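You operate a simulated robot arm through the tools that you are given. There is no shell and no other tool. Be economical: measure what you need, move in short steps, check, and stop when the job is done.

You are at the controls of a simulated robot arm. One attempt, no reset.

Task
Clamp the dusty disc, wipe it clean and move it to the grey tray.
Fine: Wipe with the grey pad and put it back.

The check looks at the end state, three seconds after you hand in, the way a careful person would. Anything else that was tipped, shoved, dropped, spilled or broken makes it a failure.

Robot
A 6-joint arm with a two-finger parallel gripper, fixed in place. Base frame: the origin is at the foot of the arm, x ahead of it, y to its left, z up. Lengths are in m, angles in degrees, forces in N, time in s.
Its first joint turns from -66.0 to 66.0 degrees. Payload 2.7 kg.
Tool frame: the origin (TCP) lies between the finger pads and is the grasp point; the fingertips stand 0.023 m ahead of it; z points along the fingers, y is the line along which they close. The gripper opens to 0.094 m. The fingers are 0.038 m wide and 0.01 m thick; the gripper's body (0.054 by 0.096 m) begins 0.039 m behind the TCP.
Orientation is that of the tool frame in the base frame, as a unit quaternion [x, y, z, w]. With the fingers straight down and closing along the base's y, the tool's x points along the base's -x, its y along +y and its z along -z.

Tools
- The arm moves only by the tool servo_tool. Its argument "rows" is a list of rows, each an object (a shift or turn left out is 0, a gripper value left out holds the last) with "dp": the shift along the base's x, y, z in units of 300 mm (1.0 is 300 mm), a list of three; "rot": the turn, a rotation vector about the base's x, y, z in units of 90 degrees (1.0 is 90 degrees), a list of three; "jaw": the gripper command, from -1 (fully open) to 1 (shut), values between in proportion. In form: [{"dp": [dx, dy, dz], "rot": [ax, ay, az], "jaw": jaw}, ...]. A call has 1 to 12 rows; each row is the pose to reach, as a shift and turn from the pose commanded when the call began. A call with a number of a shift or a turn outside -1 to 1 is refused whole. Rows are played at 5 a second. More than 0.05 m and 8.6 degrees between two rows, or a gripper value outside its range, and nothing of the call is played. Where a pose cannot be reached the arm comes as near as it can. A force on the tool above 70 N (or 10 N above the force at the start of the call, whichever is more), or a blocked arm, ends the call early, and 0.2 s more pass. The fingers move at their own pace (about 0.045 m/s each) and stop on an object; they squeeze with about 20 N. The grip force told is the motor's: it shows also when the fingers shut on nothing. Time passes only in rows, and 0.2 s behind the last, so rows that repeat a pose let the fingers close. It gives the time, the measured TCP pose, the force on the tool (base axes), the opening and the grip force at its end, in the units of the frame above (readings bear some noise).
- Cameras (640 x 400 px; columns grow to the right, rows downward): "scene" is fixed at [0.0873, -0.4345, 1.3958]; the picture's right is [0.83, -0.56, 0.00], its down [-0.30, -0.45, -0.84] and it looks along [0.47, 0.70, -0.54] (base axes); focal length 318 px, centre (320, 200). "wrist" rides on the gripper at [0.086, 0.016, -0.074] in the tool frame; the picture's right is [-0.18, 0.98, 0.00], its down [-0.58, -0.11, -0.81] and it looks along [-0.79, -0.15, 0.59] (tool axes); focal length 243 px, centre (320, 200). There is no depth. A picture from a camera that has moved, and an enlarged one, comes with that camera's place and axes in the base frame and with its lens. The place of the scene camera against the robot may be out by one fixed shift of up to 0.025 m in any direction.
- capture(camera): a new picture of that camera. It takes no simulated time.
- inspect(camera, box): a new picture of the part [left, top, right, bottom] of that camera's present view, enlarged. It takes no simulated time.
- finish_job(): hands the job in; it is judged then, once.

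Go step by step. Nothing tells you positions but the pictures and the camera data: compare them with the known pose of the tool, close in by small moves and look again before you grip or let go. The budget is 120 turns and 76 pictures, counting those below and the enlarged ones. Unless the task says otherwise, let go and move clear before handing in, and close with one line.

The tools are called after ">>>" as a command line: name --argument value ..., lists and objects as JSON in quotes. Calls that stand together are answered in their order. servo_tool: Moves the arm, as the interface text tells. Its arguments: {"type":"object","properties":{"rows":{"type":"array","items":{"type":"object","properties":{"dp":{"type":"array","items":{"type":"number"}},"rot":{"type":"array","items":{"type":"number"}},"jaw":{"type":"number"}}}}},"required":["rows"]} The other tools are called the same way: capture (camera) takes a picture; inspect (camera, box) takes an enlarged picture of a part of a camera's view; finish_job () hands the job in.

At the start:

```text
time: 0.0
position: [0.4507, 0.1201, 1.0845]
tcp_rot: [0.0, 1.0, 0.0, 0.001]
ft_force: [0.4, 0.2, 0.4]
opening: 0.0941
grasp_force: 0.0
```

scene: 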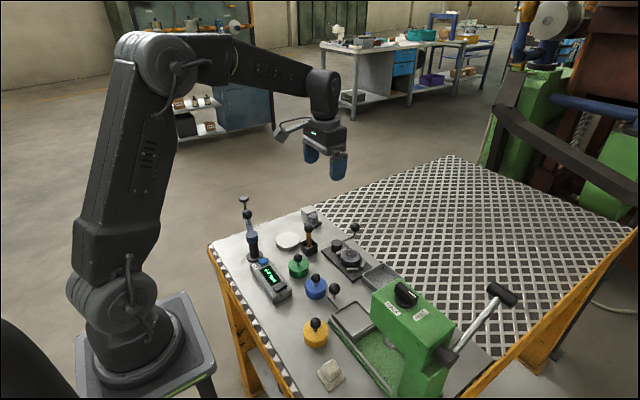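
wrist: 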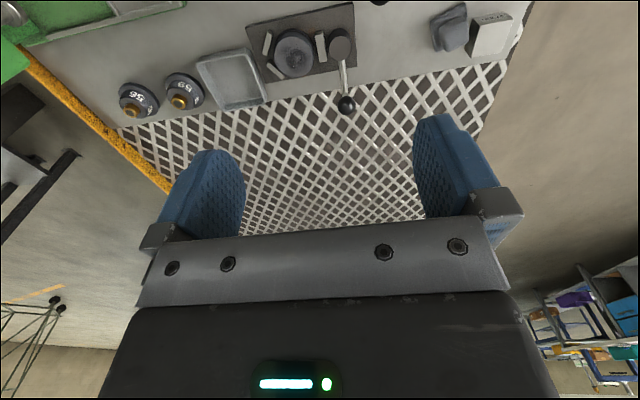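

I see a work table with a clamp fixture, discs, knobs and trays. I'll take enlarged views first.

>>> inspect --camera "scene" --box '[200, 180, 360, 280]'

>>> inspect --camera "scene" --box '[280, 220, 480, 400]'

>>> inspect --camera "wrist" --box '[100, 0, 540, 160]'

```text
4.00 times, centred on (280, 230) of scene
camera zoom: at [0.0873, -0.4345, 1.3958], right [0.83, -0.56, 0.0], down [-0.3, -0.45, -0.84], along [0.47, 0.7, -0.54], focal length 1272 px, centre (480, 80)
```

zoom: 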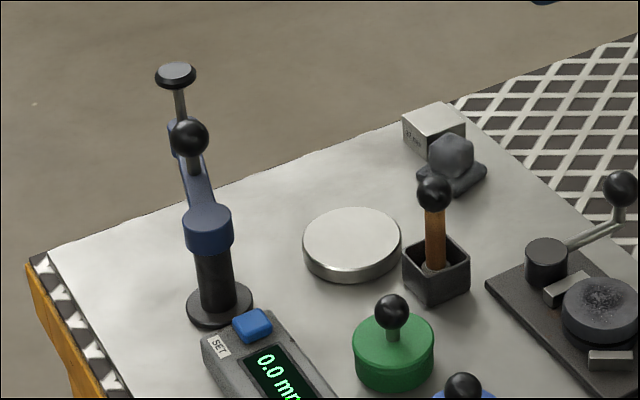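

```text
2.22 times, centred on (380, 310) of scene
camera zoom: at [0.0873, -0.4345, 1.3958], right [0.83, -0.56, 0.0], down [-0.3, -0.45, -0.84], along [0.47, 0.7, -0.54], focal length 707 px, centre (187, -44)
```

zoom: 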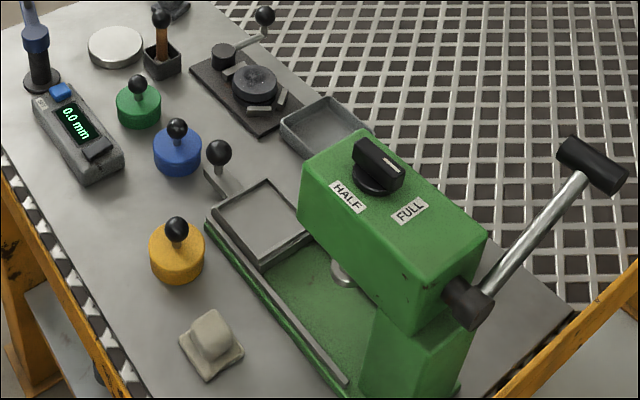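

```text
1.45 times, centred on (320, 80) of wrist
camera zoom: at [0.3648, 0.1361, 1.1587], right [0.18, 0.98, 0.0], down [0.58, -0.11, 0.81], along [0.79, -0.15, -0.59], focal length 353 px, centre (320, 374)
```

zoom: 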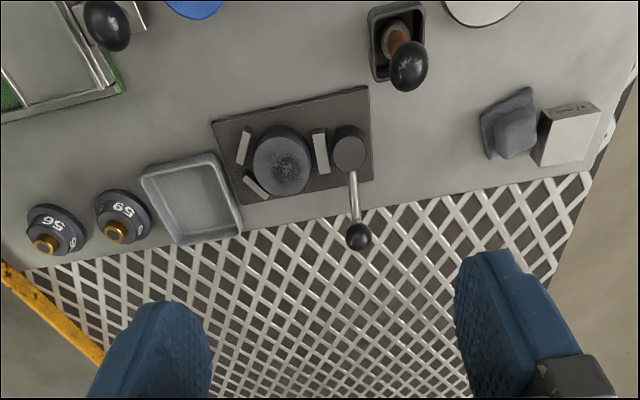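

The two views together put the surface well above the stated z≈0.3, so I'll move a little and measure parallax with the wrist camera.

>>> servo_tool --rows '[{"dp": [-0.1, 0, 0]}, {"dp": [-0.2, 0, 0]}, {"dp": [-0.3, 0, 0]}, {"dp": [-0.4, 0, 0]}, {"dp": [-0.5, 0, 0]}, {"dp": [-0.5, 0, 0]}]'

>>> capture --camera "wrist"

>>> capture --camera "scene"

```text
time: 1.4
position: [0.2987, 0.1206, 1.0833]
tcp_rot: [0.0, 1.0, 0.0, 0.0]
ft_force: [-0.9, 0.5, 0.8]
opening: 0.094
grasp_force: 0.2
```

```text
70 pictures are left
camera wrist: at [0.2121, 0.136, 1.1579], right [0.19, 0.98, 0.0], down [0.58, -0.11, 0.81], along [0.79, -0.15, -0.59], focal length 243 px, centre (320, 200)
```

wrist: 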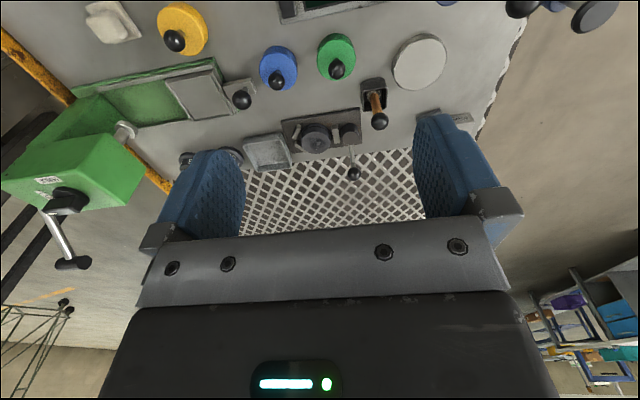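

```text
69 pictures are left
```

scene: 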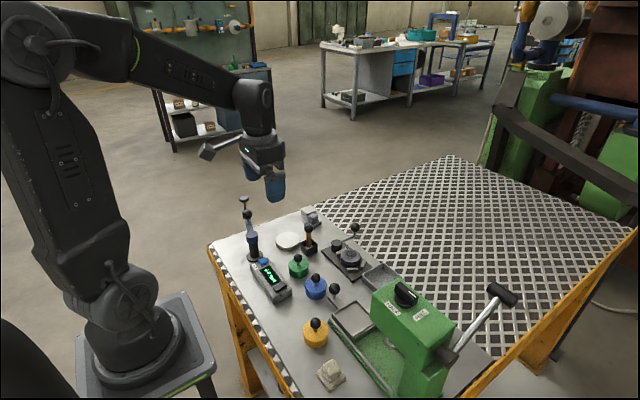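

The surface really is near z≈0.77, with the disc around (0.51, 0.07). I'll go closer for a better look.

>>> servo_tool --rows '[{"dp": [0.05, -0.02, -0.1]}, {"dp": [0.1, -0.04, -0.2]}, {"dp": [0.13, -0.04, -0.3]}, {"dp": [0.13, -0.04, -0.4]}, {"dp": [0.13, -0.04, -0.5]}, {"dp": [0.13, -0.04, -0.5]}]'

>>> capture --camera "wrist"

```text
time: 2.8
position: [0.3404, 0.1094, 0.9327]
tcp_rot: [0.0, 1.0, 0.0, 0.0]
ft_force: [0.1, -0.1, -0.8]
opening: 0.0938
grasp_force: 0.0
```

```text
68 pictures are left
camera wrist: at [0.2548, 0.1252, 1.0072], right [0.18, 0.98, 0.0], down [0.58, -0.11, 0.81], along [0.79, -0.15, -0.59], focal length 243 px, centre (320, 200)
```

wrist: 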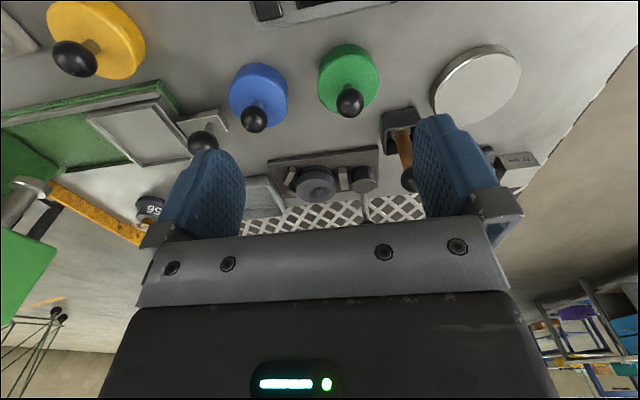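

Disc top is at about (0.509, 0.070, 0.787). I'll move ahead for a steeper view over the fixture and pad.

>>> servo_tool --rows '[{"dp": [0.1, 0.05, 0.03]}, {"dp": [0.2, 0.1, 0.06]}, {"dp": [0.3, 0.15, 0.1]}, {"dp": [0.4, 0.2, 0.1]}, {"dp": [0.4, 0.2, 0.1]}]'

>>> capture --camera "wrist"

>>> inspect --camera "wrist" --box '[180, 0, 500, 200]'

```text
time: 4.0
position: [0.4637, 0.1669, 0.9639]
tcp_rot: [0.0, 1.0, 0.0, 0.0]
ft_force: [-0.3, 0.0, 1.2]
opening: 0.094
grasp_force: 0.1
```

```text
67 pictures are left
camera wrist: at [0.3762, 0.1829, 1.0394], right [0.18, 0.98, 0.0], down [0.58, -0.11, 0.81], along [0.79, -0.15, -0.59], focal length 243 px, centre (320, 200)
```

wrist: 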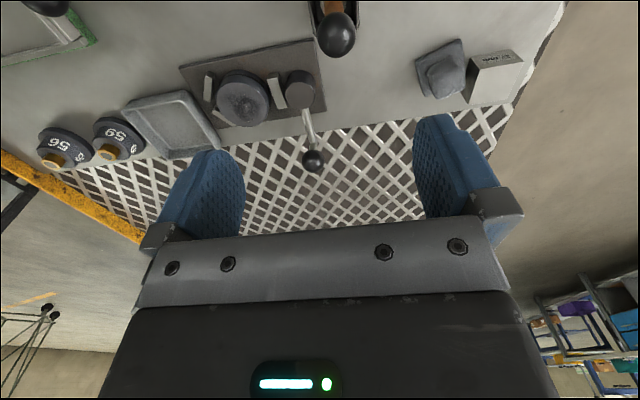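

```text
2.00 times, centred on (340, 100) of wrist
camera zoom: at [0.3762, 0.1829, 1.0394], right [0.18, 0.98, 0.0], down [0.58, -0.11, 0.81], along [0.79, -0.15, -0.59], focal length 485 px, centre (280, 400)
```

zoom: 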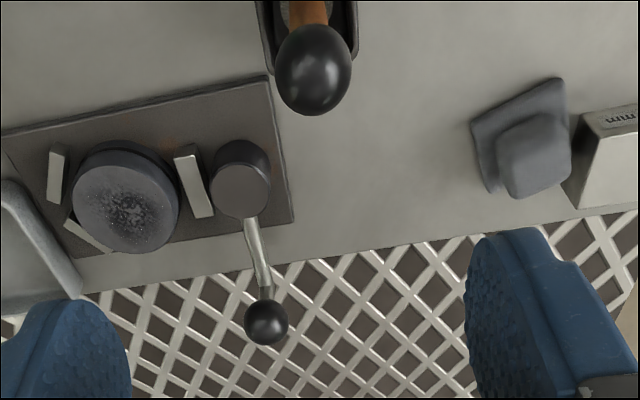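

The fixture lever knob is at about (0.573, 0.136, 0.834), its cam post at (0.509, 0.137), and the pad at (0.53, 0.28) turned about 20°. I'll hover above the knob with the jaws partly closed and check.

>>> servo_tool --rows '[{"dp": [0.1, -0.03, 0], "jaw": 0.15}, {"dp": [0.2, -0.06, 0]}, {"dp": [0.3, -0.09, -0.05]}, {"dp": [0.378, -0.107, -0.13]}, {"dp": [0.378, -0.107, -0.215]}, {"dp": [0.378, -0.107, -0.215]}]'

>>> capture --camera "wrist"

>>> capture --camera "scene"

```text
time: 5.4
position: [0.5725, 0.1344, 0.8989]
tcp_rot: [0.0, 1.0, 0.0, 0.0]
ft_force: [-0.9, 0.4, 0.4]
opening: 0.0401
grasp_force: 0.0
```

```text
65 pictures are left
camera wrist: at [0.4857, 0.1506, 0.9737], right [0.18, 0.98, 0.0], down [0.58, -0.11, 0.81], along [0.79, -0.15, -0.59], focal length 243 px, centre (320, 200)
```

wrist: 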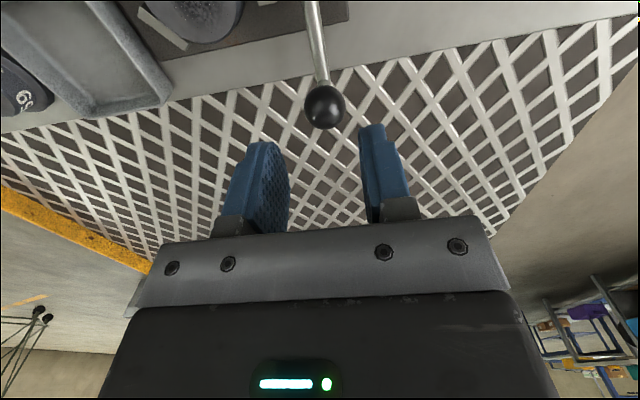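

```text
64 pictures are left
```

scene: 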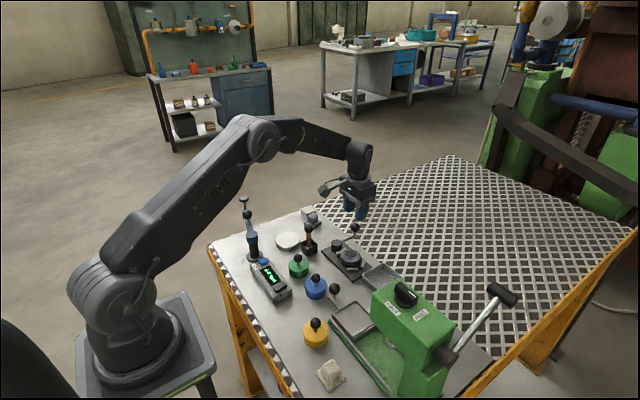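

The knob is confirmed at (0.574, 0.136, 0.834). I'll lower to straddle it.

>>> servo_tool --rows '[{"dp": [0.005, 0.003, -0.08]}, {"dp": [0.005, 0.003, -0.15]}, {"dp": [0.005, 0.003, -0.205]}, {"dp": [0.005, 0.003, -0.205]}]'

>>> capture --camera "wrist"

```text
time: 6.4
position: [0.576, 0.1359, 0.8379]
tcp_rot: [0.0, 1.0, 0.0, 0.0]
ft_force: [0.8, 0.2, -0.2]
opening: 0.0397
grasp_force: 0.1
```

```text
63 pictures are left
camera wrist: at [0.4892, 0.1526, 0.9128], right [0.18, 0.98, 0.0], down [0.58, -0.11, 0.81], along [0.79, -0.15, -0.59], focal length 243 px, centre (320, 200)
```

wrist: 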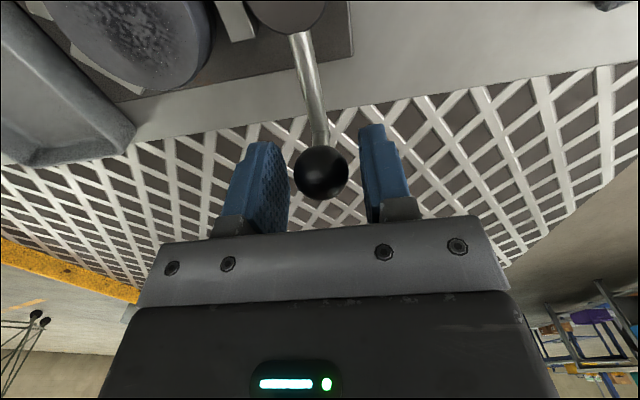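

The knob sits between the fingers. I'll sweep it a little toward +y, turning with it, and check resistance.

>>> servo_tool --rows '[{"dp": [-0.0021, 0.0306, 0], "rot": [0, 0, 0.0889]}, {"dp": [-0.0085, 0.0606, 0], "rot": [0, 0, 0.1778]}, {"dp": [-0.019, 0.0895, 0], "rot": [0, 0, 0.2667]}, {"dp": [-0.019, 0.0895, 0], "rot": [0, 0, 0.2667]}]'

>>> capture --camera "wrist"

```text
time: 7.4
position: [0.5702, 0.1628, 0.8398]
tcp_rot: [-0.209, 0.978, 0.0, 0.0]
ft_force: [0.2, 0.4, 0.5]
opening: 0.0399
grasp_force: 0.0
```

```text
62 pictures are left
camera wrist: at [0.4839, 0.142, 0.914], right [-0.23, 0.97, 0.0], down [0.58, 0.14, 0.81], along [0.78, 0.19, -0.59], focal length 243 px, centre (320, 200)
```

wrist: 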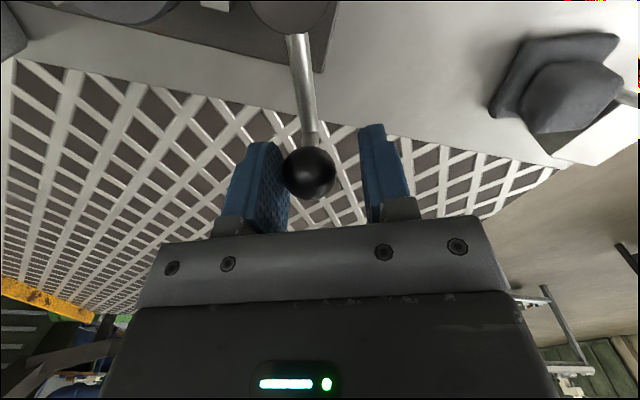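

It moves freely. I'll continue the sweep to about 72°.

>>> servo_tool --rows '[{"dp": [-0.0144, 0.0271, 0], "rot": [0, 0, 0.0889]}, {"dp": [-0.0324, 0.0519, 0], "rot": [0, 0, 0.1778]}, {"dp": [-0.0538, 0.074, 0], "rot": [0, 0, 0.2667]}, {"dp": [-0.0779, 0.0929, 0], "rot": [0, 0, 0.3556]}, {"dp": [-0.1045, 0.1083, 0], "rot": [0, 0, 0.4444]}, {"dp": [-0.133, 0.1198, 0], "rot": [0, 0, 0.5333]}, {"dp": [-0.133, 0.1198, 0], "rot": [0, 0, 0.5333]}]'

>>> capture --camera "wrist"

>>> inspect --camera "scene" --box '[280, 200, 400, 290]'

```text
time: 9.0
position: [0.5298, 0.2, 0.8373]
tcp_rot: [-0.589, 0.808, 0.0, 0.0]
ft_force: [-0.2, 0.6, -0.4]
opening: 0.0399
grasp_force: 0.2
```

```text
61 pictures are left
camera wrist: at [0.4871, 0.1225, 0.9118], right [-0.88, 0.48, 0.0], down [0.28, 0.52, 0.81], along [0.39, 0.71, -0.59], focal length 243 px, centre (320, 200)
```

wrist: 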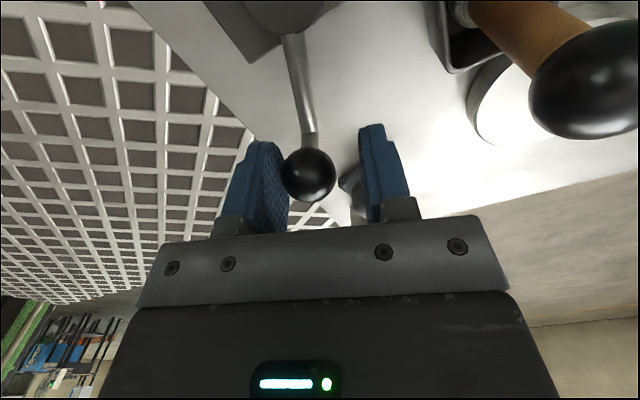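

```text
4.44 times, centred on (340, 245) of scene
camera zoom: at [0.0873, -0.4345, 1.3958], right [0.83, -0.56, 0.0], down [-0.3, -0.45, -0.84], along [0.47, 0.7, -0.54], focal length 1414 px, centre (231, 0)
```

zoom: 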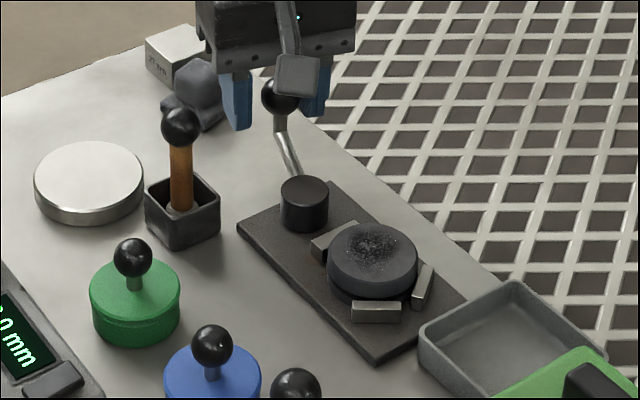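

The lever is moving and the jaw near the cam is closing in. I'll continue toward 88°.

>>> servo_tool --rows '[{"dp": [-0.0298, 0.0074, 0], "rot": [0, 0, 0.0889]}, {"dp": [-0.0603, 0.0106, 0], "rot": [0, 0, 0.1778]}, {"dp": [-0.0603, 0.0106, 0], "rot": [0, 0, 0.1778]}]'

>>> capture --camera "wrist"

>>> inspect --camera "scene" --box '[280, 200, 400, 290]'

```text
time: 9.8
position: [0.5134, 0.2025, 0.8381]
tcp_rot: [-0.695, 0.719, -0.001, 0.0]
ft_force: [11.4, -4.7, -0.3]
opening: 0.0451
grasp_force: 5.8
```

```text
59 pictures are left
camera wrist: at [0.4935, 0.1161, 0.9134], right [-0.98, 0.22, 0.0], down [0.13, 0.58, 0.81], along [0.18, 0.79, -0.59], focal length 243 px, centre (320, 200)
```

wrist: 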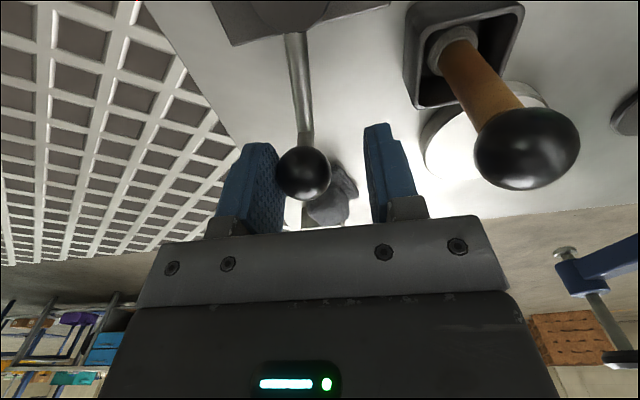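

```text
4.44 times, centred on (340, 245) of scene
camera zoom: at [0.0875, -0.4346, 1.3957], right [0.83, -0.56, 0.0], down [-0.3, -0.45, -0.84], along [0.47, 0.7, -0.54], focal length 1414 px, centre (231, 0)
```

zoom: 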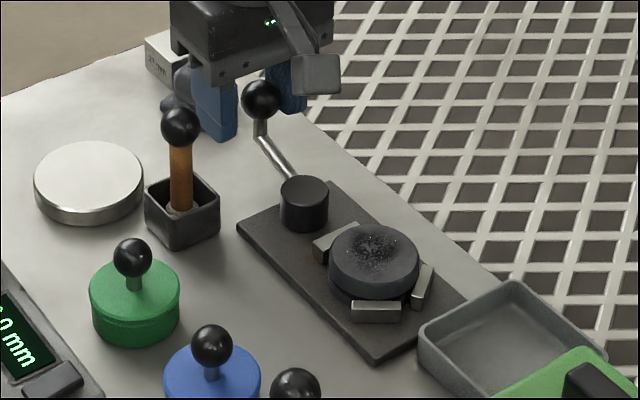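

Resistance has appeared (about 12 N), so the cam is biting or at its stop. I'll nudge a few more degrees to see whether the lever still moves.

>>> servo_tool --rows '[{"dp": [-0.0154, 0.0002, 0], "rot": [0, 0, 0.0444]}, {"dp": [-0.03, -0.001, 0], "rot": [0, 0, 0.0889]}, {"dp": [-0.03, -0.001, 0], "rot": [0, 0, 0.0889]}]'

>>> inspect --camera "scene" --box '[280, 200, 400, 290]'

>>> capture --camera "wrist"

```text
time: 10.6
position: [0.5073, 0.2037, 0.8395]
tcp_rot: [0.744, -0.669, 0.003, -0.005]
ft_force: [34.1, -9.6, -1.8]
opening: 0.0545
grasp_force: 16.1
```

```text
4.44 times, centred on (340, 245) of scene
camera zoom: at [0.0881, -0.4347, 1.3957], right [0.83, -0.56, 0.0], down [-0.3, -0.45, -0.84], along [0.47, 0.7, -0.54], focal length 1414 px, centre (231, 0)
```

zoom: 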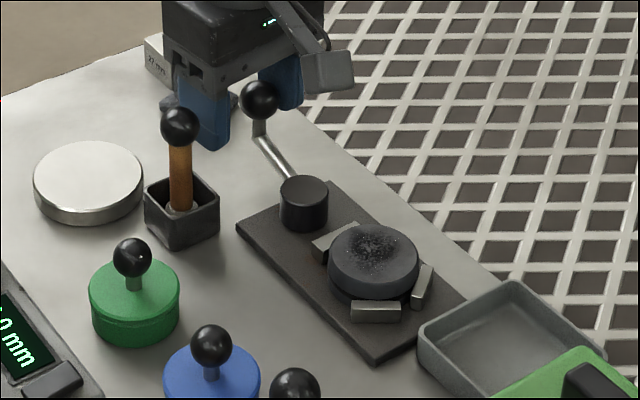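

```text
56 pictures are left
camera wrist: at [0.4992, 0.1141, 0.9137], right [-1.0, 0.08, -0.01], down [0.04, 0.59, 0.81], along [0.07, 0.81, -0.59], focal length 243 px, centre (320, 200)
```

wrist: 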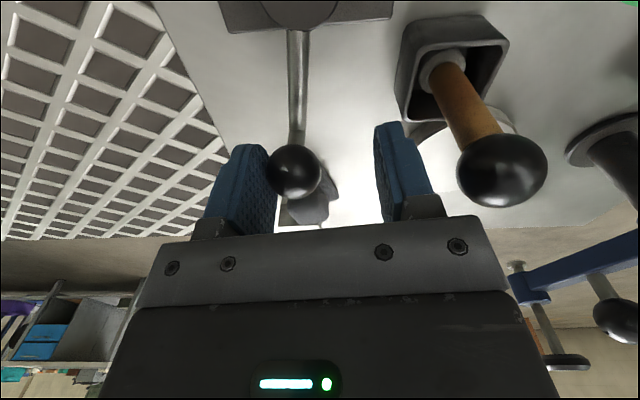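

The lever is at its stop, so the disc is clamped. I'll back off, lift clear and look at the pad.

>>> servo_tool --rows '[{"dp": [0.02, 0.001, 0], "rot": [0, 0, -0.06]}, {"dp": [0.055, 0.001, 0], "rot": [0, 0, -0.0889]}, {"dp": [0.055, 0.001, 0.1], "rot": [0, 0, -0.0889]}, {"dp": [0.055, 0.001, 0.2], "rot": [0, 0, -0.0889]}, {"dp": [0.055, 0.001, 0.35], "rot": [0, 0, -0.0889]}, {"dp": [0.055, 0.001, 0.42], "rot": [0, 0, -0.0889]}, {"dp": [0.055, 0.001, 0.42], "rot": [0, 0, -0.0889]}]'

>>> capture --camera "wrist"

>>> inspect --camera "scene" --box '[280, 190, 400, 280]'

```text
time: 12.2
position: [0.5188, 0.2021, 0.9659]
tcp_rot: [-0.695, 0.719, 0.0, 0.0]
ft_force: [0.0, 0.0, -0.5]
opening: 0.04
grasp_force: 0.1
```

```text
55 pictures are left
camera wrist: at [0.4985, 0.1159, 1.0402], right [-0.98, 0.22, 0.0], down [0.13, 0.58, 0.81], along [0.18, 0.79, -0.59], focal length 243 px, centre (320, 200)
```

wrist: 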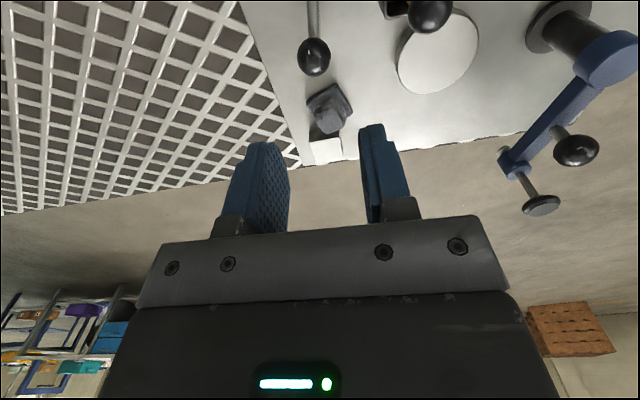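

```text
4.44 times, centred on (340, 235) of scene
camera zoom: at [0.0873, -0.4345, 1.3958], right [0.83, -0.56, 0.0], down [-0.3, -0.45, -0.84], along [0.47, 0.7, -0.54], focal length 1414 px, centre (231, 44)
```

zoom: 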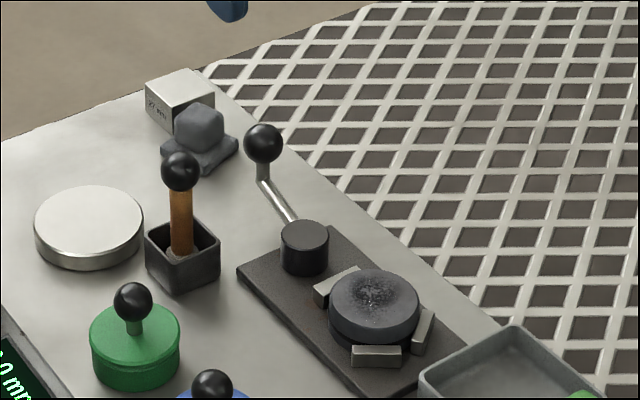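

The clamp jaw is against the disc and the lever stays put. Now an enlarged view of the pad and the block beside it.

>>> inspect --camera "wrist" --box '[270, 60, 390, 180]'

>>> inspect --camera "scene" --box '[295, 200, 345, 235]'

```text
3.33 times, centred on (330, 120) of wrist
camera zoom: at [0.4985, 0.1159, 1.0402], right [-0.98, 0.22, 0.0], down [0.13, 0.58, 0.81], along [0.18, 0.79, -0.59], focal length 809 px, centre (287, 467)
```

zoom: 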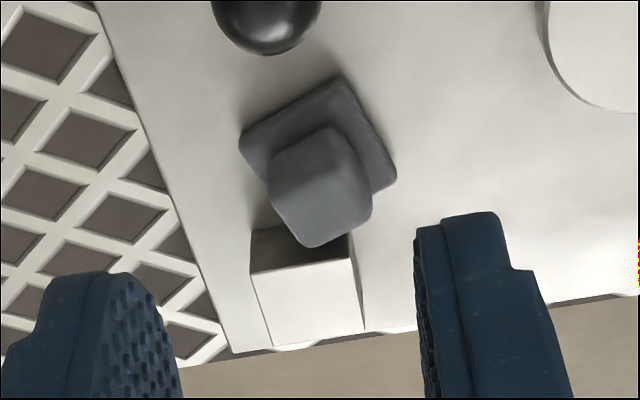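

```text
11.43 times, centred on (320, 218) of scene
camera zoom: at [0.0873, -0.4345, 1.3958], right [0.83, -0.56, 0.0], down [-0.3, -0.45, -0.84], along [0.47, 0.7, -0.54], focal length 3635 px, centre (320, 0)
```

zoom: 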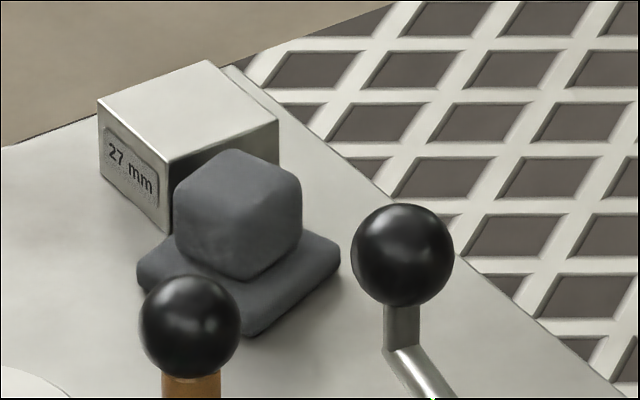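

The pad's centre is about (0.5275, 0.290) with a 27 mm cube behind it, so I'll grip across the pad's x' side (yaw −69°) slightly off to the near side. First I rotate at height.

>>> servo_tool --rows '[{"dp": [0, 0.02, 0.02], "rot": [0, 0, -0.09], "jaw": -0.064}, {"dp": [0, 0.04, 0.02], "rot": [0, 0, -0.18]}, {"dp": [0, 0.06, 0.02], "rot": [0, 0, -0.27]}, {"dp": [0, 0.08, 0.02], "rot": [0, 0, -0.36]}, {"dp": [0, 0.1, 0.02], "rot": [0, 0, -0.45]}, {"dp": [0, 0.12, 0.02], "rot": [0, 0, -0.54]}, {"dp": [0, 0.14, 0.02], "rot": [0, 0, -0.63]}, {"dp": [0, 0.16, 0.02], "rot": [0, 0, -0.72]}, {"dp": [0, 0.18, 0.02], "rot": [0, 0, -0.81]}, {"dp": [0, 0.18, 0.02], "rot": [0, 0, -0.9]}, {"dp": [0, 0.18, 0.02], "rot": [0, 0, -0.97]}]'

>>> servo_tool --rows '[{"dp": [0, 0.02, 0], "rot": [0, 0, -0.09]}, {"dp": [0.01, 0.04, 0], "rot": [0, 0, -0.18]}, {"dp": [0.02, 0.06, 0], "rot": [0, 0, -0.27]}, {"dp": [0.03, 0.07, 0], "rot": [0, 0, -0.36]}, {"dp": [0.0387, 0.0887, 0], "rot": [0, 0, -0.45]}, {"dp": [0.0387, 0.0887, 0], "rot": [0, 0, -0.54]}, {"dp": [0.0387, 0.0887, 0], "rot": [0, 0, -0.63]}, {"dp": [0.0387, 0.0887, 0], "rot": [0, 0, -0.72]}, {"dp": [0.0387, 0.0887, 0], "rot": [0, 0, -0.7744]}, {"dp": [0.0387, 0.0887, 0], "rot": [0, 0, -0.7744]}]'

>>> capture --camera "scene"

>>> capture --camera "wrist"

```text
time: 14.6
position: [0.5193, 0.2572, 0.9713]
tcp_rot: [-0.004, 1.0, 0.0, -0.001]
ft_force: [-0.1, 0.0, -0.1]
opening: 0.0498
grasp_force: 0.2
```

```text
time: 16.8
position: [0.5322, 0.2837, 0.9686]
tcp_rot: [0.567, 0.824, 0.0, 0.0]
ft_force: [0.4, -1.1, -0.2]
opening: 0.0501
grasp_force: 0.1
```

```text
51 pictures are left
```

scene: 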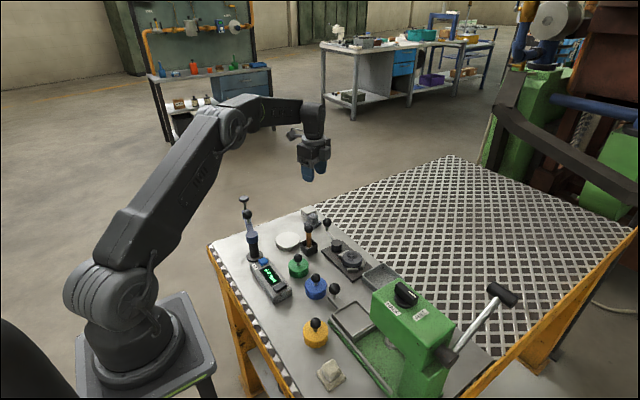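

```text
50 pictures are left
camera wrist: at [0.5149, 0.37, 1.0443], right [0.98, 0.18, 0.0], down [0.11, -0.58, 0.81], along [0.14, -0.79, -0.59], focal length 243 px, centre (320, 200)
```

wrist: 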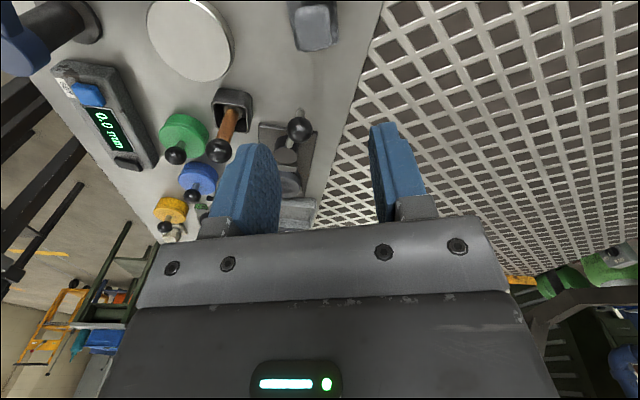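

Pad confirmed near (0.526, 0.289). Descending to just above the handle for a check.

>>> servo_tool --rows '[{"dp": [-0.005, 0, -0.12]}, {"dp": [-0.005, 0, -0.25]}, {"dp": [-0.005, 0, -0.37]}, {"dp": [-0.005, 0, -0.46]}, {"dp": [-0.005, 0, -0.46]}]'

>>> capture --camera "wrist"

>>> inspect --camera "scene" --box '[280, 180, 360, 240]'

```text
time: 18.0
position: [0.5292, 0.2861, 0.8316]
tcp_rot: [0.566, 0.824, 0.0, 0.0]
ft_force: [0.1, -0.8, 0.2]
opening: 0.0501
grasp_force: 0.0
```

```text
49 pictures are left
camera wrist: at [0.5131, 0.3713, 0.9049], right [0.98, 0.18, 0.0], down [0.11, -0.58, 0.81], along [0.15, -0.79, -0.59], focal length 243 px, centre (320, 200)
```

wrist: 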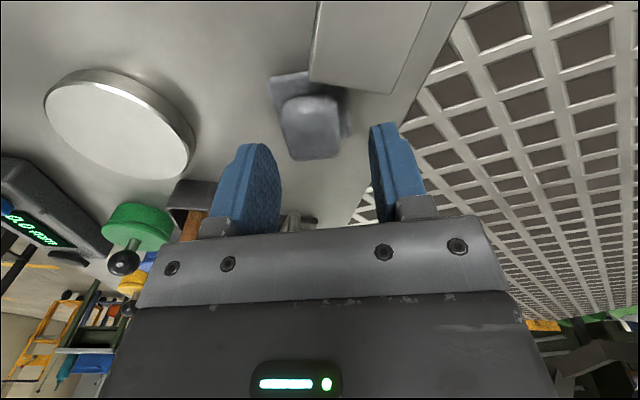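

```text
6.67 times, centred on (320, 210) of scene
camera zoom: at [0.0873, -0.4345, 1.3958], right [0.83, -0.56, 0.0], down [-0.3, -0.45, -0.84], along [0.47, 0.7, -0.54], focal length 2120 px, centre (320, 133)
```

zoom: 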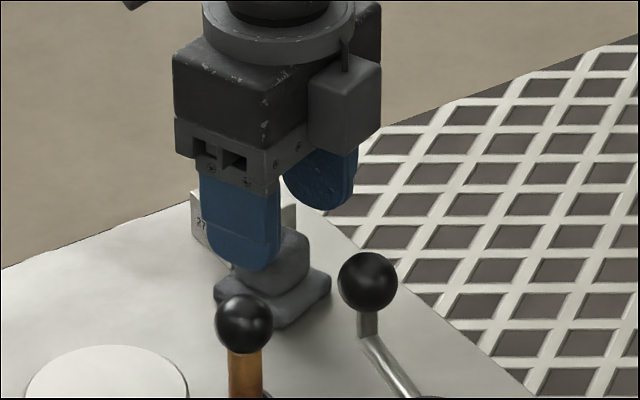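

Alignment is close; a small shift and lower to z≈0.800.

>>> servo_tool --rows '[{"dp": [-0.006, -0.01, 0]}, {"dp": [-0.006, -0.01, -0.06]}, {"dp": [-0.006, -0.01, -0.108]}, {"dp": [-0.006, -0.01, -0.108]}]'

>>> capture --camera "wrist"

>>> inspect --camera "scene" --box '[280, 180, 360, 240]'

```text
time: 19.0
position: [0.5283, 0.2789, 0.8005]
tcp_rot: [0.566, 0.824, -0.001, 0.0]
ft_force: [-0.2, -0.8, 0.2]
opening: 0.0501
grasp_force: 0.1
```

```text
47 pictures are left
camera wrist: at [0.5113, 0.3661, 0.8745], right [0.98, 0.18, 0.0], down [0.11, -0.58, 0.81], along [0.14, -0.79, -0.59], focal length 243 px, centre (320, 200)
```

wrist: 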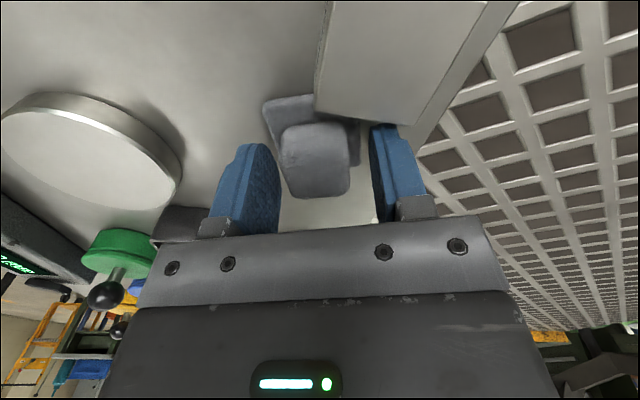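

```text
6.67 times, centred on (320, 210) of scene
camera zoom: at [0.0873, -0.4345, 1.3958], right [0.83, -0.56, 0.0], down [-0.3, -0.45, -0.84], along [0.47, 0.7, -0.54], focal length 2120 px, centre (320, 133)
```

zoom: 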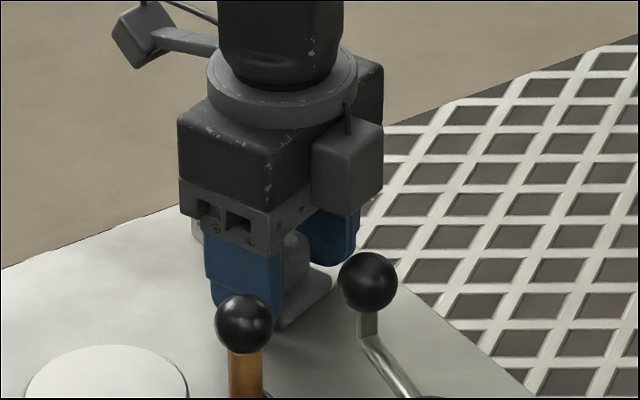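

The handle is between the fingers, a few mm off-centre. I'll shift slightly and close.

>>> servo_tool --rows '[{"dp": [-0.0093, -0.0036, 0]}, {"dp": [-0.0093, -0.0036, 0], "jaw": 0.3}, {"dp": [-0.0093, -0.0036, 0], "jaw": 0.5}, {"dp": [-0.0093, -0.0036, 0], "jaw": 1}, {"dp": [-0.0093, -0.0036, 0], "jaw": 1}, {"dp": [-0.0093, -0.0036, 0], "jaw": 1}]'

>>> capture --camera "wrist"

```text
time: 20.4
position: [0.5251, 0.28, 0.8001]
tcp_rot: [0.566, 0.824, 0.0, 0.0]
ft_force: [1.0, -0.3, 0.2]
opening: 0.0432
grasp_force: 20.4
```

```text
45 pictures are left
camera wrist: at [0.5086, 0.3649, 0.8747], right [0.98, 0.18, 0.0], down [0.11, -0.58, 0.81], along [0.15, -0.79, -0.59], focal length 243 px, centre (320, 200)
```

wrist: 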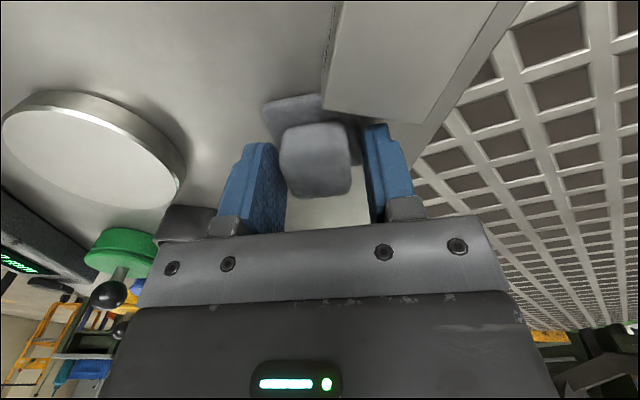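

The opening of 43 mm means the fingers hit the base plate rather than the handle. I'll open, raise 8 mm and close again.

>>> servo_tool --rows '[{"dp": [0, 0, 0], "jaw": -0.064}, {"dp": [0, 0, 0]}, {"dp": [0, 0, 0.027]}, {"dp": [0, 0, 0.027], "jaw": 0.3}, {"dp": [0, 0, 0.027], "jaw": 0.5}, {"dp": [0, 0, 0.027], "jaw": 1}, {"dp": [0, 0, 0.027], "jaw": 1}, {"dp": [0, 0, 0.027], "jaw": 1}]'

>>> capture --camera "wrist"

>>> inspect --camera "scene" --box '[280, 180, 360, 240]'

```text
time: 22.2
position: [0.5237, 0.2781, 0.8064]
tcp_rot: [0.566, 0.824, 0.001, 0.0]
ft_force: [-0.1, 0.7, 0.0]
opening: 0.0295
grasp_force: 19.9
```

```text
44 pictures are left
camera wrist: at [0.5079, 0.3652, 0.882], right [0.98, 0.18, 0.0], down [0.11, -0.58, 0.81], along [0.15, -0.79, -0.59], focal length 243 px, centre (320, 200)
```

wrist: 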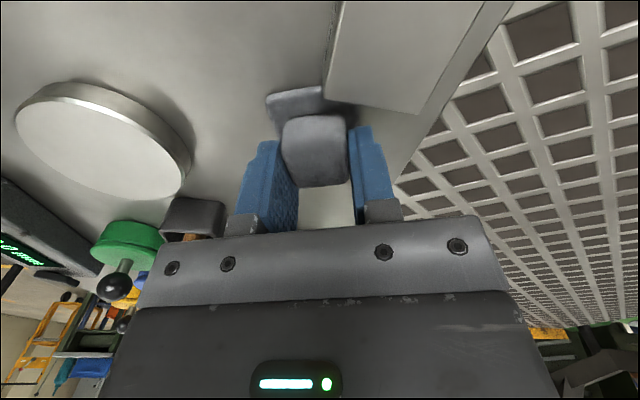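

```text
6.67 times, centred on (320, 210) of scene
camera zoom: at [0.0873, -0.4345, 1.3958], right [0.83, -0.56, 0.0], down [-0.3, -0.45, -0.84], along [0.47, 0.7, -0.54], focal length 2120 px, centre (320, 133)
```

zoom: 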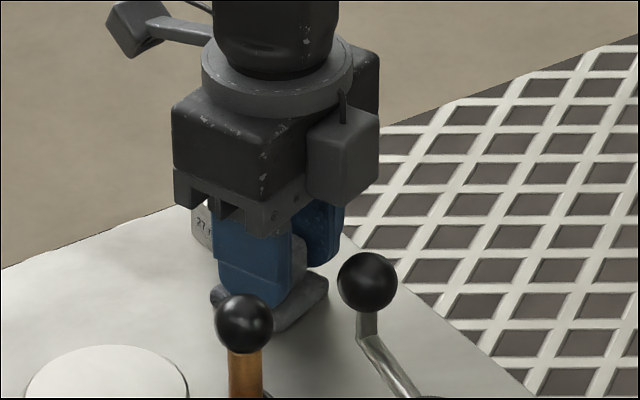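

Now the handle is properly gripped (29.5 mm). I'll lift and carry the pad to above the disc.

>>> servo_tool --rows '[{"dp": [0, 0, 0.08]}, {"dp": [0, 0, 0.2]}, {"dp": [0, 0, 0.33]}, {"dp": [0, 0, 0.406]}, {"dp": [0, -0.1, 0.406]}, {"dp": [-0.01, -0.22, 0.406]}, {"dp": [-0.02, -0.34, 0.406]}, {"dp": [-0.03, -0.46, 0.406]}, {"dp": [-0.04, -0.58, 0.406]}, {"dp": [-0.0413, -0.68, 0.406]}, {"dp": [-0.0413, -0.7163, 0.406]}, {"dp": [-0.0413, -0.7163, 0.406]}]'

>>> capture --camera "wrist"

>>> inspect --camera "scene" --box '[280, 190, 400, 280]'

```text
time: 24.8
position: [0.5139, 0.0638, 0.9294]
tcp_rot: [0.566, 0.824, 0.0, 0.0]
ft_force: [-0.7, 0.3, -0.3]
opening: 0.0295
grasp_force: 20.8
```

```text
42 pictures are left
camera wrist: at [0.4979, 0.1503, 1.0038], right [0.98, 0.18, 0.0], down [0.11, -0.58, 0.81], along [0.14, -0.79, -0.59], focal length 243 px, centre (320, 200)
```

wrist: 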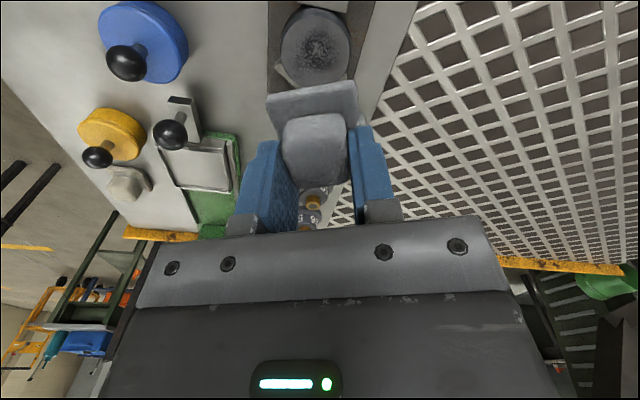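

```text
4.44 times, centred on (340, 235) of scene
camera zoom: at [0.0873, -0.4345, 1.3958], right [0.83, -0.56, 0.0], down [-0.3, -0.45, -0.84], along [0.47, 0.7, -0.54], focal length 1414 px, centre (231, 44)
```

zoom: 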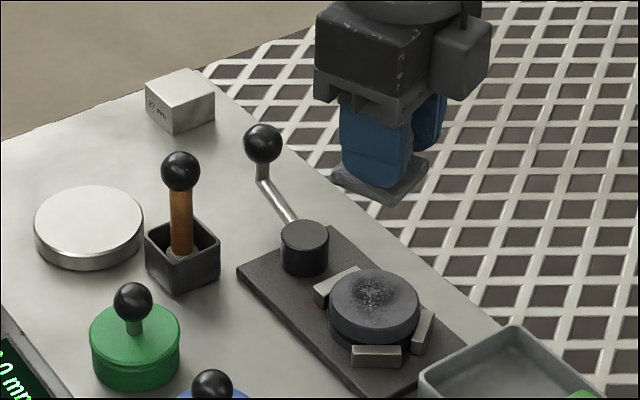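

The pad is held level over the disc. I'll lower it to just above the disc top.

>>> servo_tool --rows '[{"dp": [-0.003, -0.006, -0.12]}, {"dp": [-0.003, -0.006, -0.22]}, {"dp": [-0.003, -0.006, -0.29]}, {"dp": [-0.003, -0.006, -0.305]}, {"dp": [-0.003, -0.006, -0.31]}, {"dp": [-0.003, -0.006, -0.31]}]'

>>> inspect --camera "scene" --box '[300, 210, 400, 285]'

>>> capture --camera "wrist"

```text
time: 26.2
position: [0.5119, 0.0612, 0.8376]
tcp_rot: [0.566, 0.824, 0.002, 0.004]
ft_force: [-5.0, -2.2, 27.6]
opening: 0.0297
grasp_force: 19.5
```

```text
5.33 times, centred on (350, 248) of scene
camera zoom: at [0.0867, -0.4346, 1.3958], right [0.83, -0.56, 0.0], down [-0.3, -0.45, -0.84], along [0.47, 0.7, -0.54], focal length 1696 px, centre (160, -53)
```

zoom: 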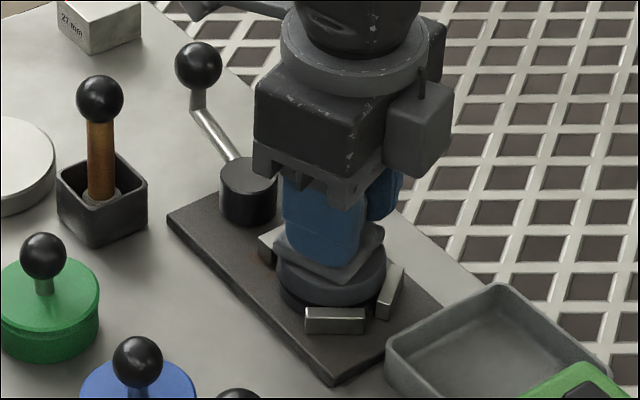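

```text
39 pictures are left
camera wrist: at [0.4961, 0.1485, 0.9114], right [0.98, 0.18, 0.01], down [0.1, -0.58, 0.81], along [0.15, -0.79, -0.59], focal length 243 px, centre (320, 200)
```

wrist: 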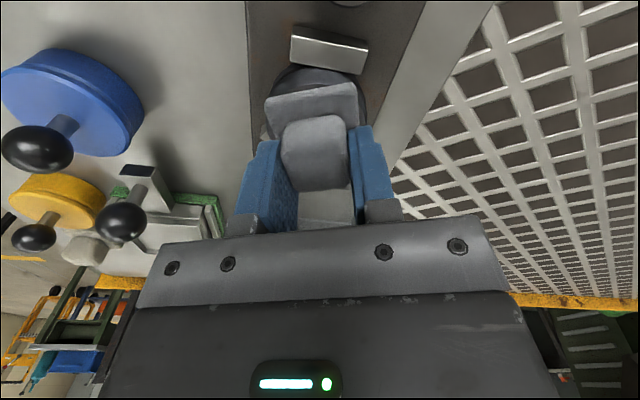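

Contact already at about 28 N. I'll ease by ~1.5 mm and start wiping strokes.

>>> servo_tool --rows '[{"dp": [0, 0, 0.004]}, {"dp": [0.02, 0, 0.005]}, {"dp": [0.04, 0, 0.005]}, {"dp": [0.02, 0, 0.005]}, {"dp": [0, 0, 0.005]}, {"dp": [-0.02, 0, 0.005]}, {"dp": [-0.04, 0, 0.005]}, {"dp": [-0.02, 0, 0.005]}, {"dp": [0, 0, 0.005]}]'

>>> inspect --camera "scene" --box '[300, 210, 400, 285]'

```text
time: 28.2
position: [0.5108, 0.0614, 0.8374]
tcp_rot: [0.566, 0.824, -0.001, 0.0]
ft_force: [-0.5, 0.2, 0.2]
opening: 0.0295
grasp_force: 20.4
```

```text
5.33 times, centred on (350, 248) of scene
camera zoom: at [0.0873, -0.4345, 1.3958], right [0.83, -0.56, 0.0], down [-0.3, -0.45, -0.84], along [0.47, 0.7, -0.54], focal length 1696 px, centre (160, -53)
```

zoom: 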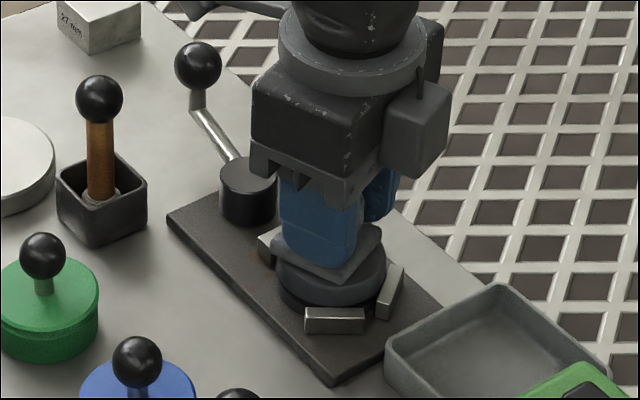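

Contact is now lost, so I press about 1 mm back down and rub in both directions.

>>> servo_tool --rows '[{"dp": [0, 0, -0.0035]}, {"dp": [0.02, 0, -0.0035]}, {"dp": [0.04, 0, -0.0035]}, {"dp": [0.02, 0.02, -0.0035]}, {"dp": [0, 0.035, -0.0035]}, {"dp": [-0.02, 0.02, -0.0035]}, {"dp": [-0.04, 0, -0.0035]}, {"dp": [-0.02, -0.02, -0.0035]}, {"dp": [0, -0.035, -0.0035]}, {"dp": [0, -0.015, -0.0035]}, {"dp": [0, 0, -0.0035]}, {"dp": [0, 0, -0.0035]}]'

>>> inspect --camera "scene" --box '[300, 210, 400, 285]'

```text
time: 30.8
position: [0.5122, 0.0629, 0.836]
tcp_rot: [0.567, 0.824, 0.0, 0.0]
ft_force: [1.3, -3.2, 4.5]
opening: 0.0296
grasp_force: 20.2
```

```text
5.33 times, centred on (350, 248) of scene
camera zoom: at [0.0872, -0.4346, 1.3958], right [0.83, -0.56, 0.0], down [-0.3, -0.45, -0.84], along [0.47, 0.7, -0.54], focal length 1696 px, centre (160, -53)
```

zoom: 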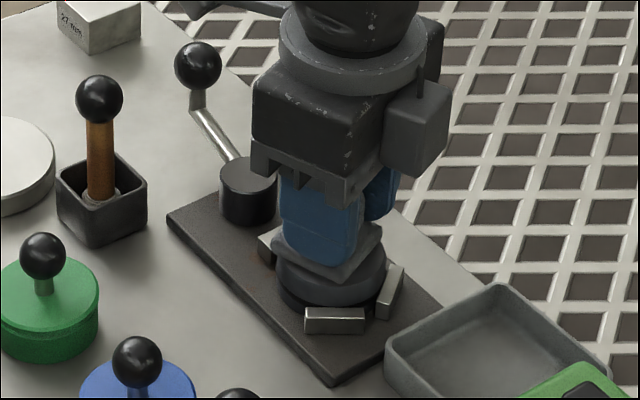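

Force is light (about 5 N). I'll press slightly more, rub again, then lift to look.

>>> servo_tool --rows '[{"dp": [0, 0, -0.002]}, {"dp": [0.025, 0, -0.002]}, {"dp": [0.045, 0, -0.002]}, {"dp": [0.025, 0.02, -0.002]}, {"dp": [0, 0.04, -0.002]}, {"dp": [-0.025, 0.02, -0.002]}, {"dp": [-0.045, 0, -0.002]}, {"dp": [-0.02, -0.02, -0.002]}, {"dp": [0, -0.04, -0.002]}, {"dp": [0, -0.015, -0.002]}, {"dp": [0, 0.02, -0.002]}, {"dp": [0, 0, -0.002]}]'

>>> servo_tool --rows '[{"dp": [0, 0, 0.05]}, {"dp": [0, 0, 0.15]}, {"dp": [0, 0, 0.3]}, {"dp": [0, 0, 0.313]}, {"dp": [0, 0, 0.313]}]'

>>> inspect --camera "wrist" --box '[260, 0, 380, 120]'

>>> inspect --camera "scene" --box '[300, 210, 400, 285]'

```text
time: 33.4
position: [0.5113, 0.0635, 0.8371]
tcp_rot: [0.567, 0.824, 0.001, 0.001]
ft_force: [0.2, 7.1, 14.7]
opening: 0.0296
grasp_force: 20.6
```

```text
time: 34.6
position: [0.5098, 0.0635, 0.929]
tcp_rot: [0.566, 0.824, 0.0, 0.0]
ft_force: [0.2, 0.0, -0.4]
opening: 0.0296
grasp_force: 20.1
```

```text
3.33 times, centred on (320, 60) of wrist
camera zoom: at [0.4946, 0.149, 1.0049], right [0.98, 0.18, 0.0], down [0.11, -0.58, 0.81], along [0.14, -0.79, -0.59], focal length 809 px, centre (320, 667)
```

zoom: 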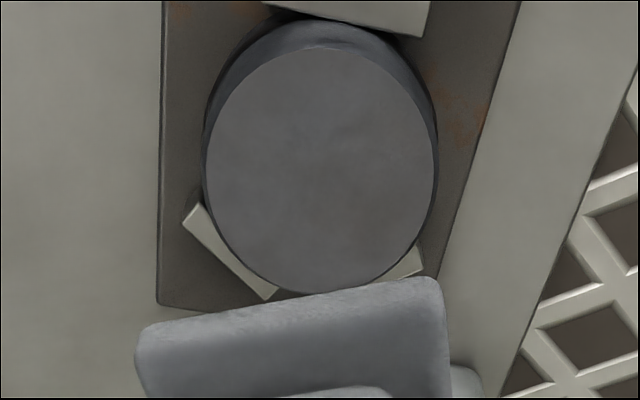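

```text
5.33 times, centred on (350, 248) of scene
camera zoom: at [0.0873, -0.4345, 1.3958], right [0.83, -0.56, 0.0], down [-0.3, -0.45, -0.84], along [0.47, 0.7, -0.54], focal length 1696 px, centre (160, -53)
```

zoom: 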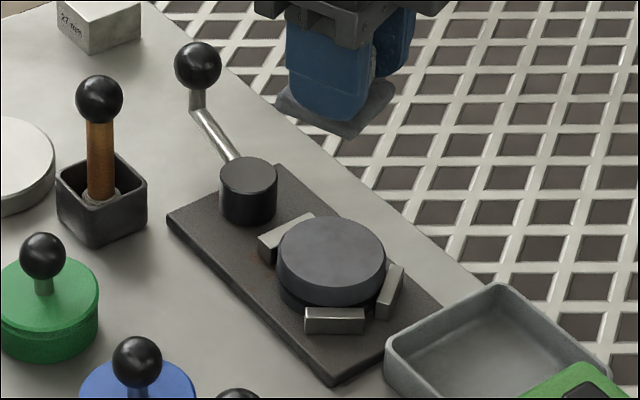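

The disc is clean. I'll carry the pad back to its original spot, stopping just above the table.

>>> servo_tool --rows '[{"dp": [0.003, 0.1, 0]}, {"dp": [0.01, 0.22, 0]}, {"dp": [0.02, 0.34, 0]}, {"dp": [0.03, 0.46, 0]}, {"dp": [0.04, 0.58, 0]}, {"dp": [0.0443, 0.68, 0]}, {"dp": [0.0443, 0.7223, 0]}, {"dp": [0.0443, 0.7223, -0.12]}, {"dp": [0.0443, 0.7223, -0.25]}, {"dp": [0.0443, 0.7223, -0.35]}, {"dp": [0.0443, 0.7223, -0.39]}, {"dp": [0.0443, 0.7223, -0.39]}]'

>>> inspect --camera "scene" --box '[280, 180, 360, 240]'

>>> capture --camera "wrist"

```text
time: 37.2
position: [0.5254, 0.2786, 0.813]
tcp_rot: [0.566, 0.824, 0.0, 0.0]
ft_force: [-0.3, -0.1, -0.6]
opening: 0.0294
grasp_force: 20.2
```

```text
6.67 times, centred on (320, 210) of scene
camera zoom: at [0.0873, -0.4345, 1.3958], right [0.83, -0.56, 0.0], down [-0.3, -0.45, -0.84], along [0.47, 0.7, -0.54], focal length 2120 px, centre (320, 133)
```

zoom: 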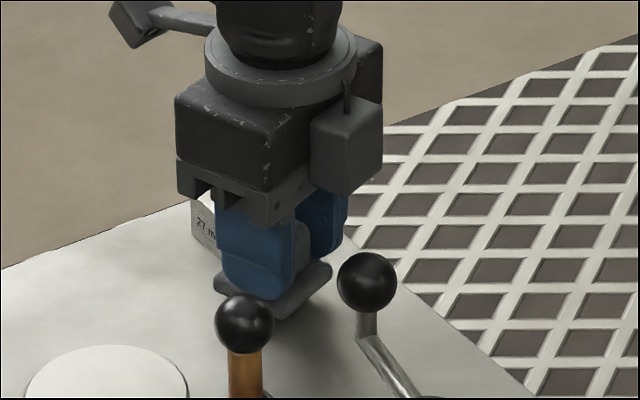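

```text
33 pictures are left
camera wrist: at [0.5095, 0.3645, 0.8874], right [0.98, 0.18, 0.0], down [0.11, -0.58, 0.81], along [0.15, -0.79, -0.59], focal length 243 px, centre (320, 200)
```

wrist: 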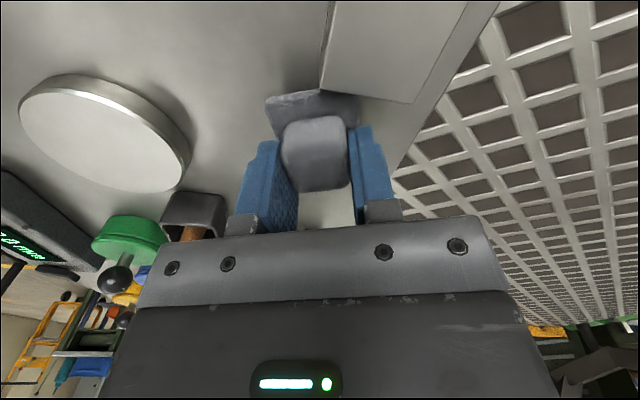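

The pad is right over its old spot. I'll lower the last 5 mm gently.

>>> servo_tool --rows '[{"dp": [0, 0, -0.006]}, {"dp": [0, 0, -0.012]}, {"dp": [0, 0, -0.015]}, {"dp": [0, 0, -0.015]}]'

```text
time: 38.2
position: [0.5244, 0.2787, 0.808]
tcp_rot: [0.566, 0.825, 0.0, 0.0]
ft_force: [-0.3, 0.1, -1.2]
opening: 0.0294
grasp_force: 19.8
```

>>> servo_tool --rows '[{"dp": [0, 0, -0.003]}, {"dp": [0, 0, -0.006]}, {"dp": [0, 0, -0.006]}]'

```text
time: 39.0
position: [0.524, 0.2802, 0.8072]
tcp_rot: [0.567, 0.824, 0.0, 0.0]
ft_force: [-0.7, -0.6, 0.1]
opening: 0.0298
grasp_force: 19.9
```

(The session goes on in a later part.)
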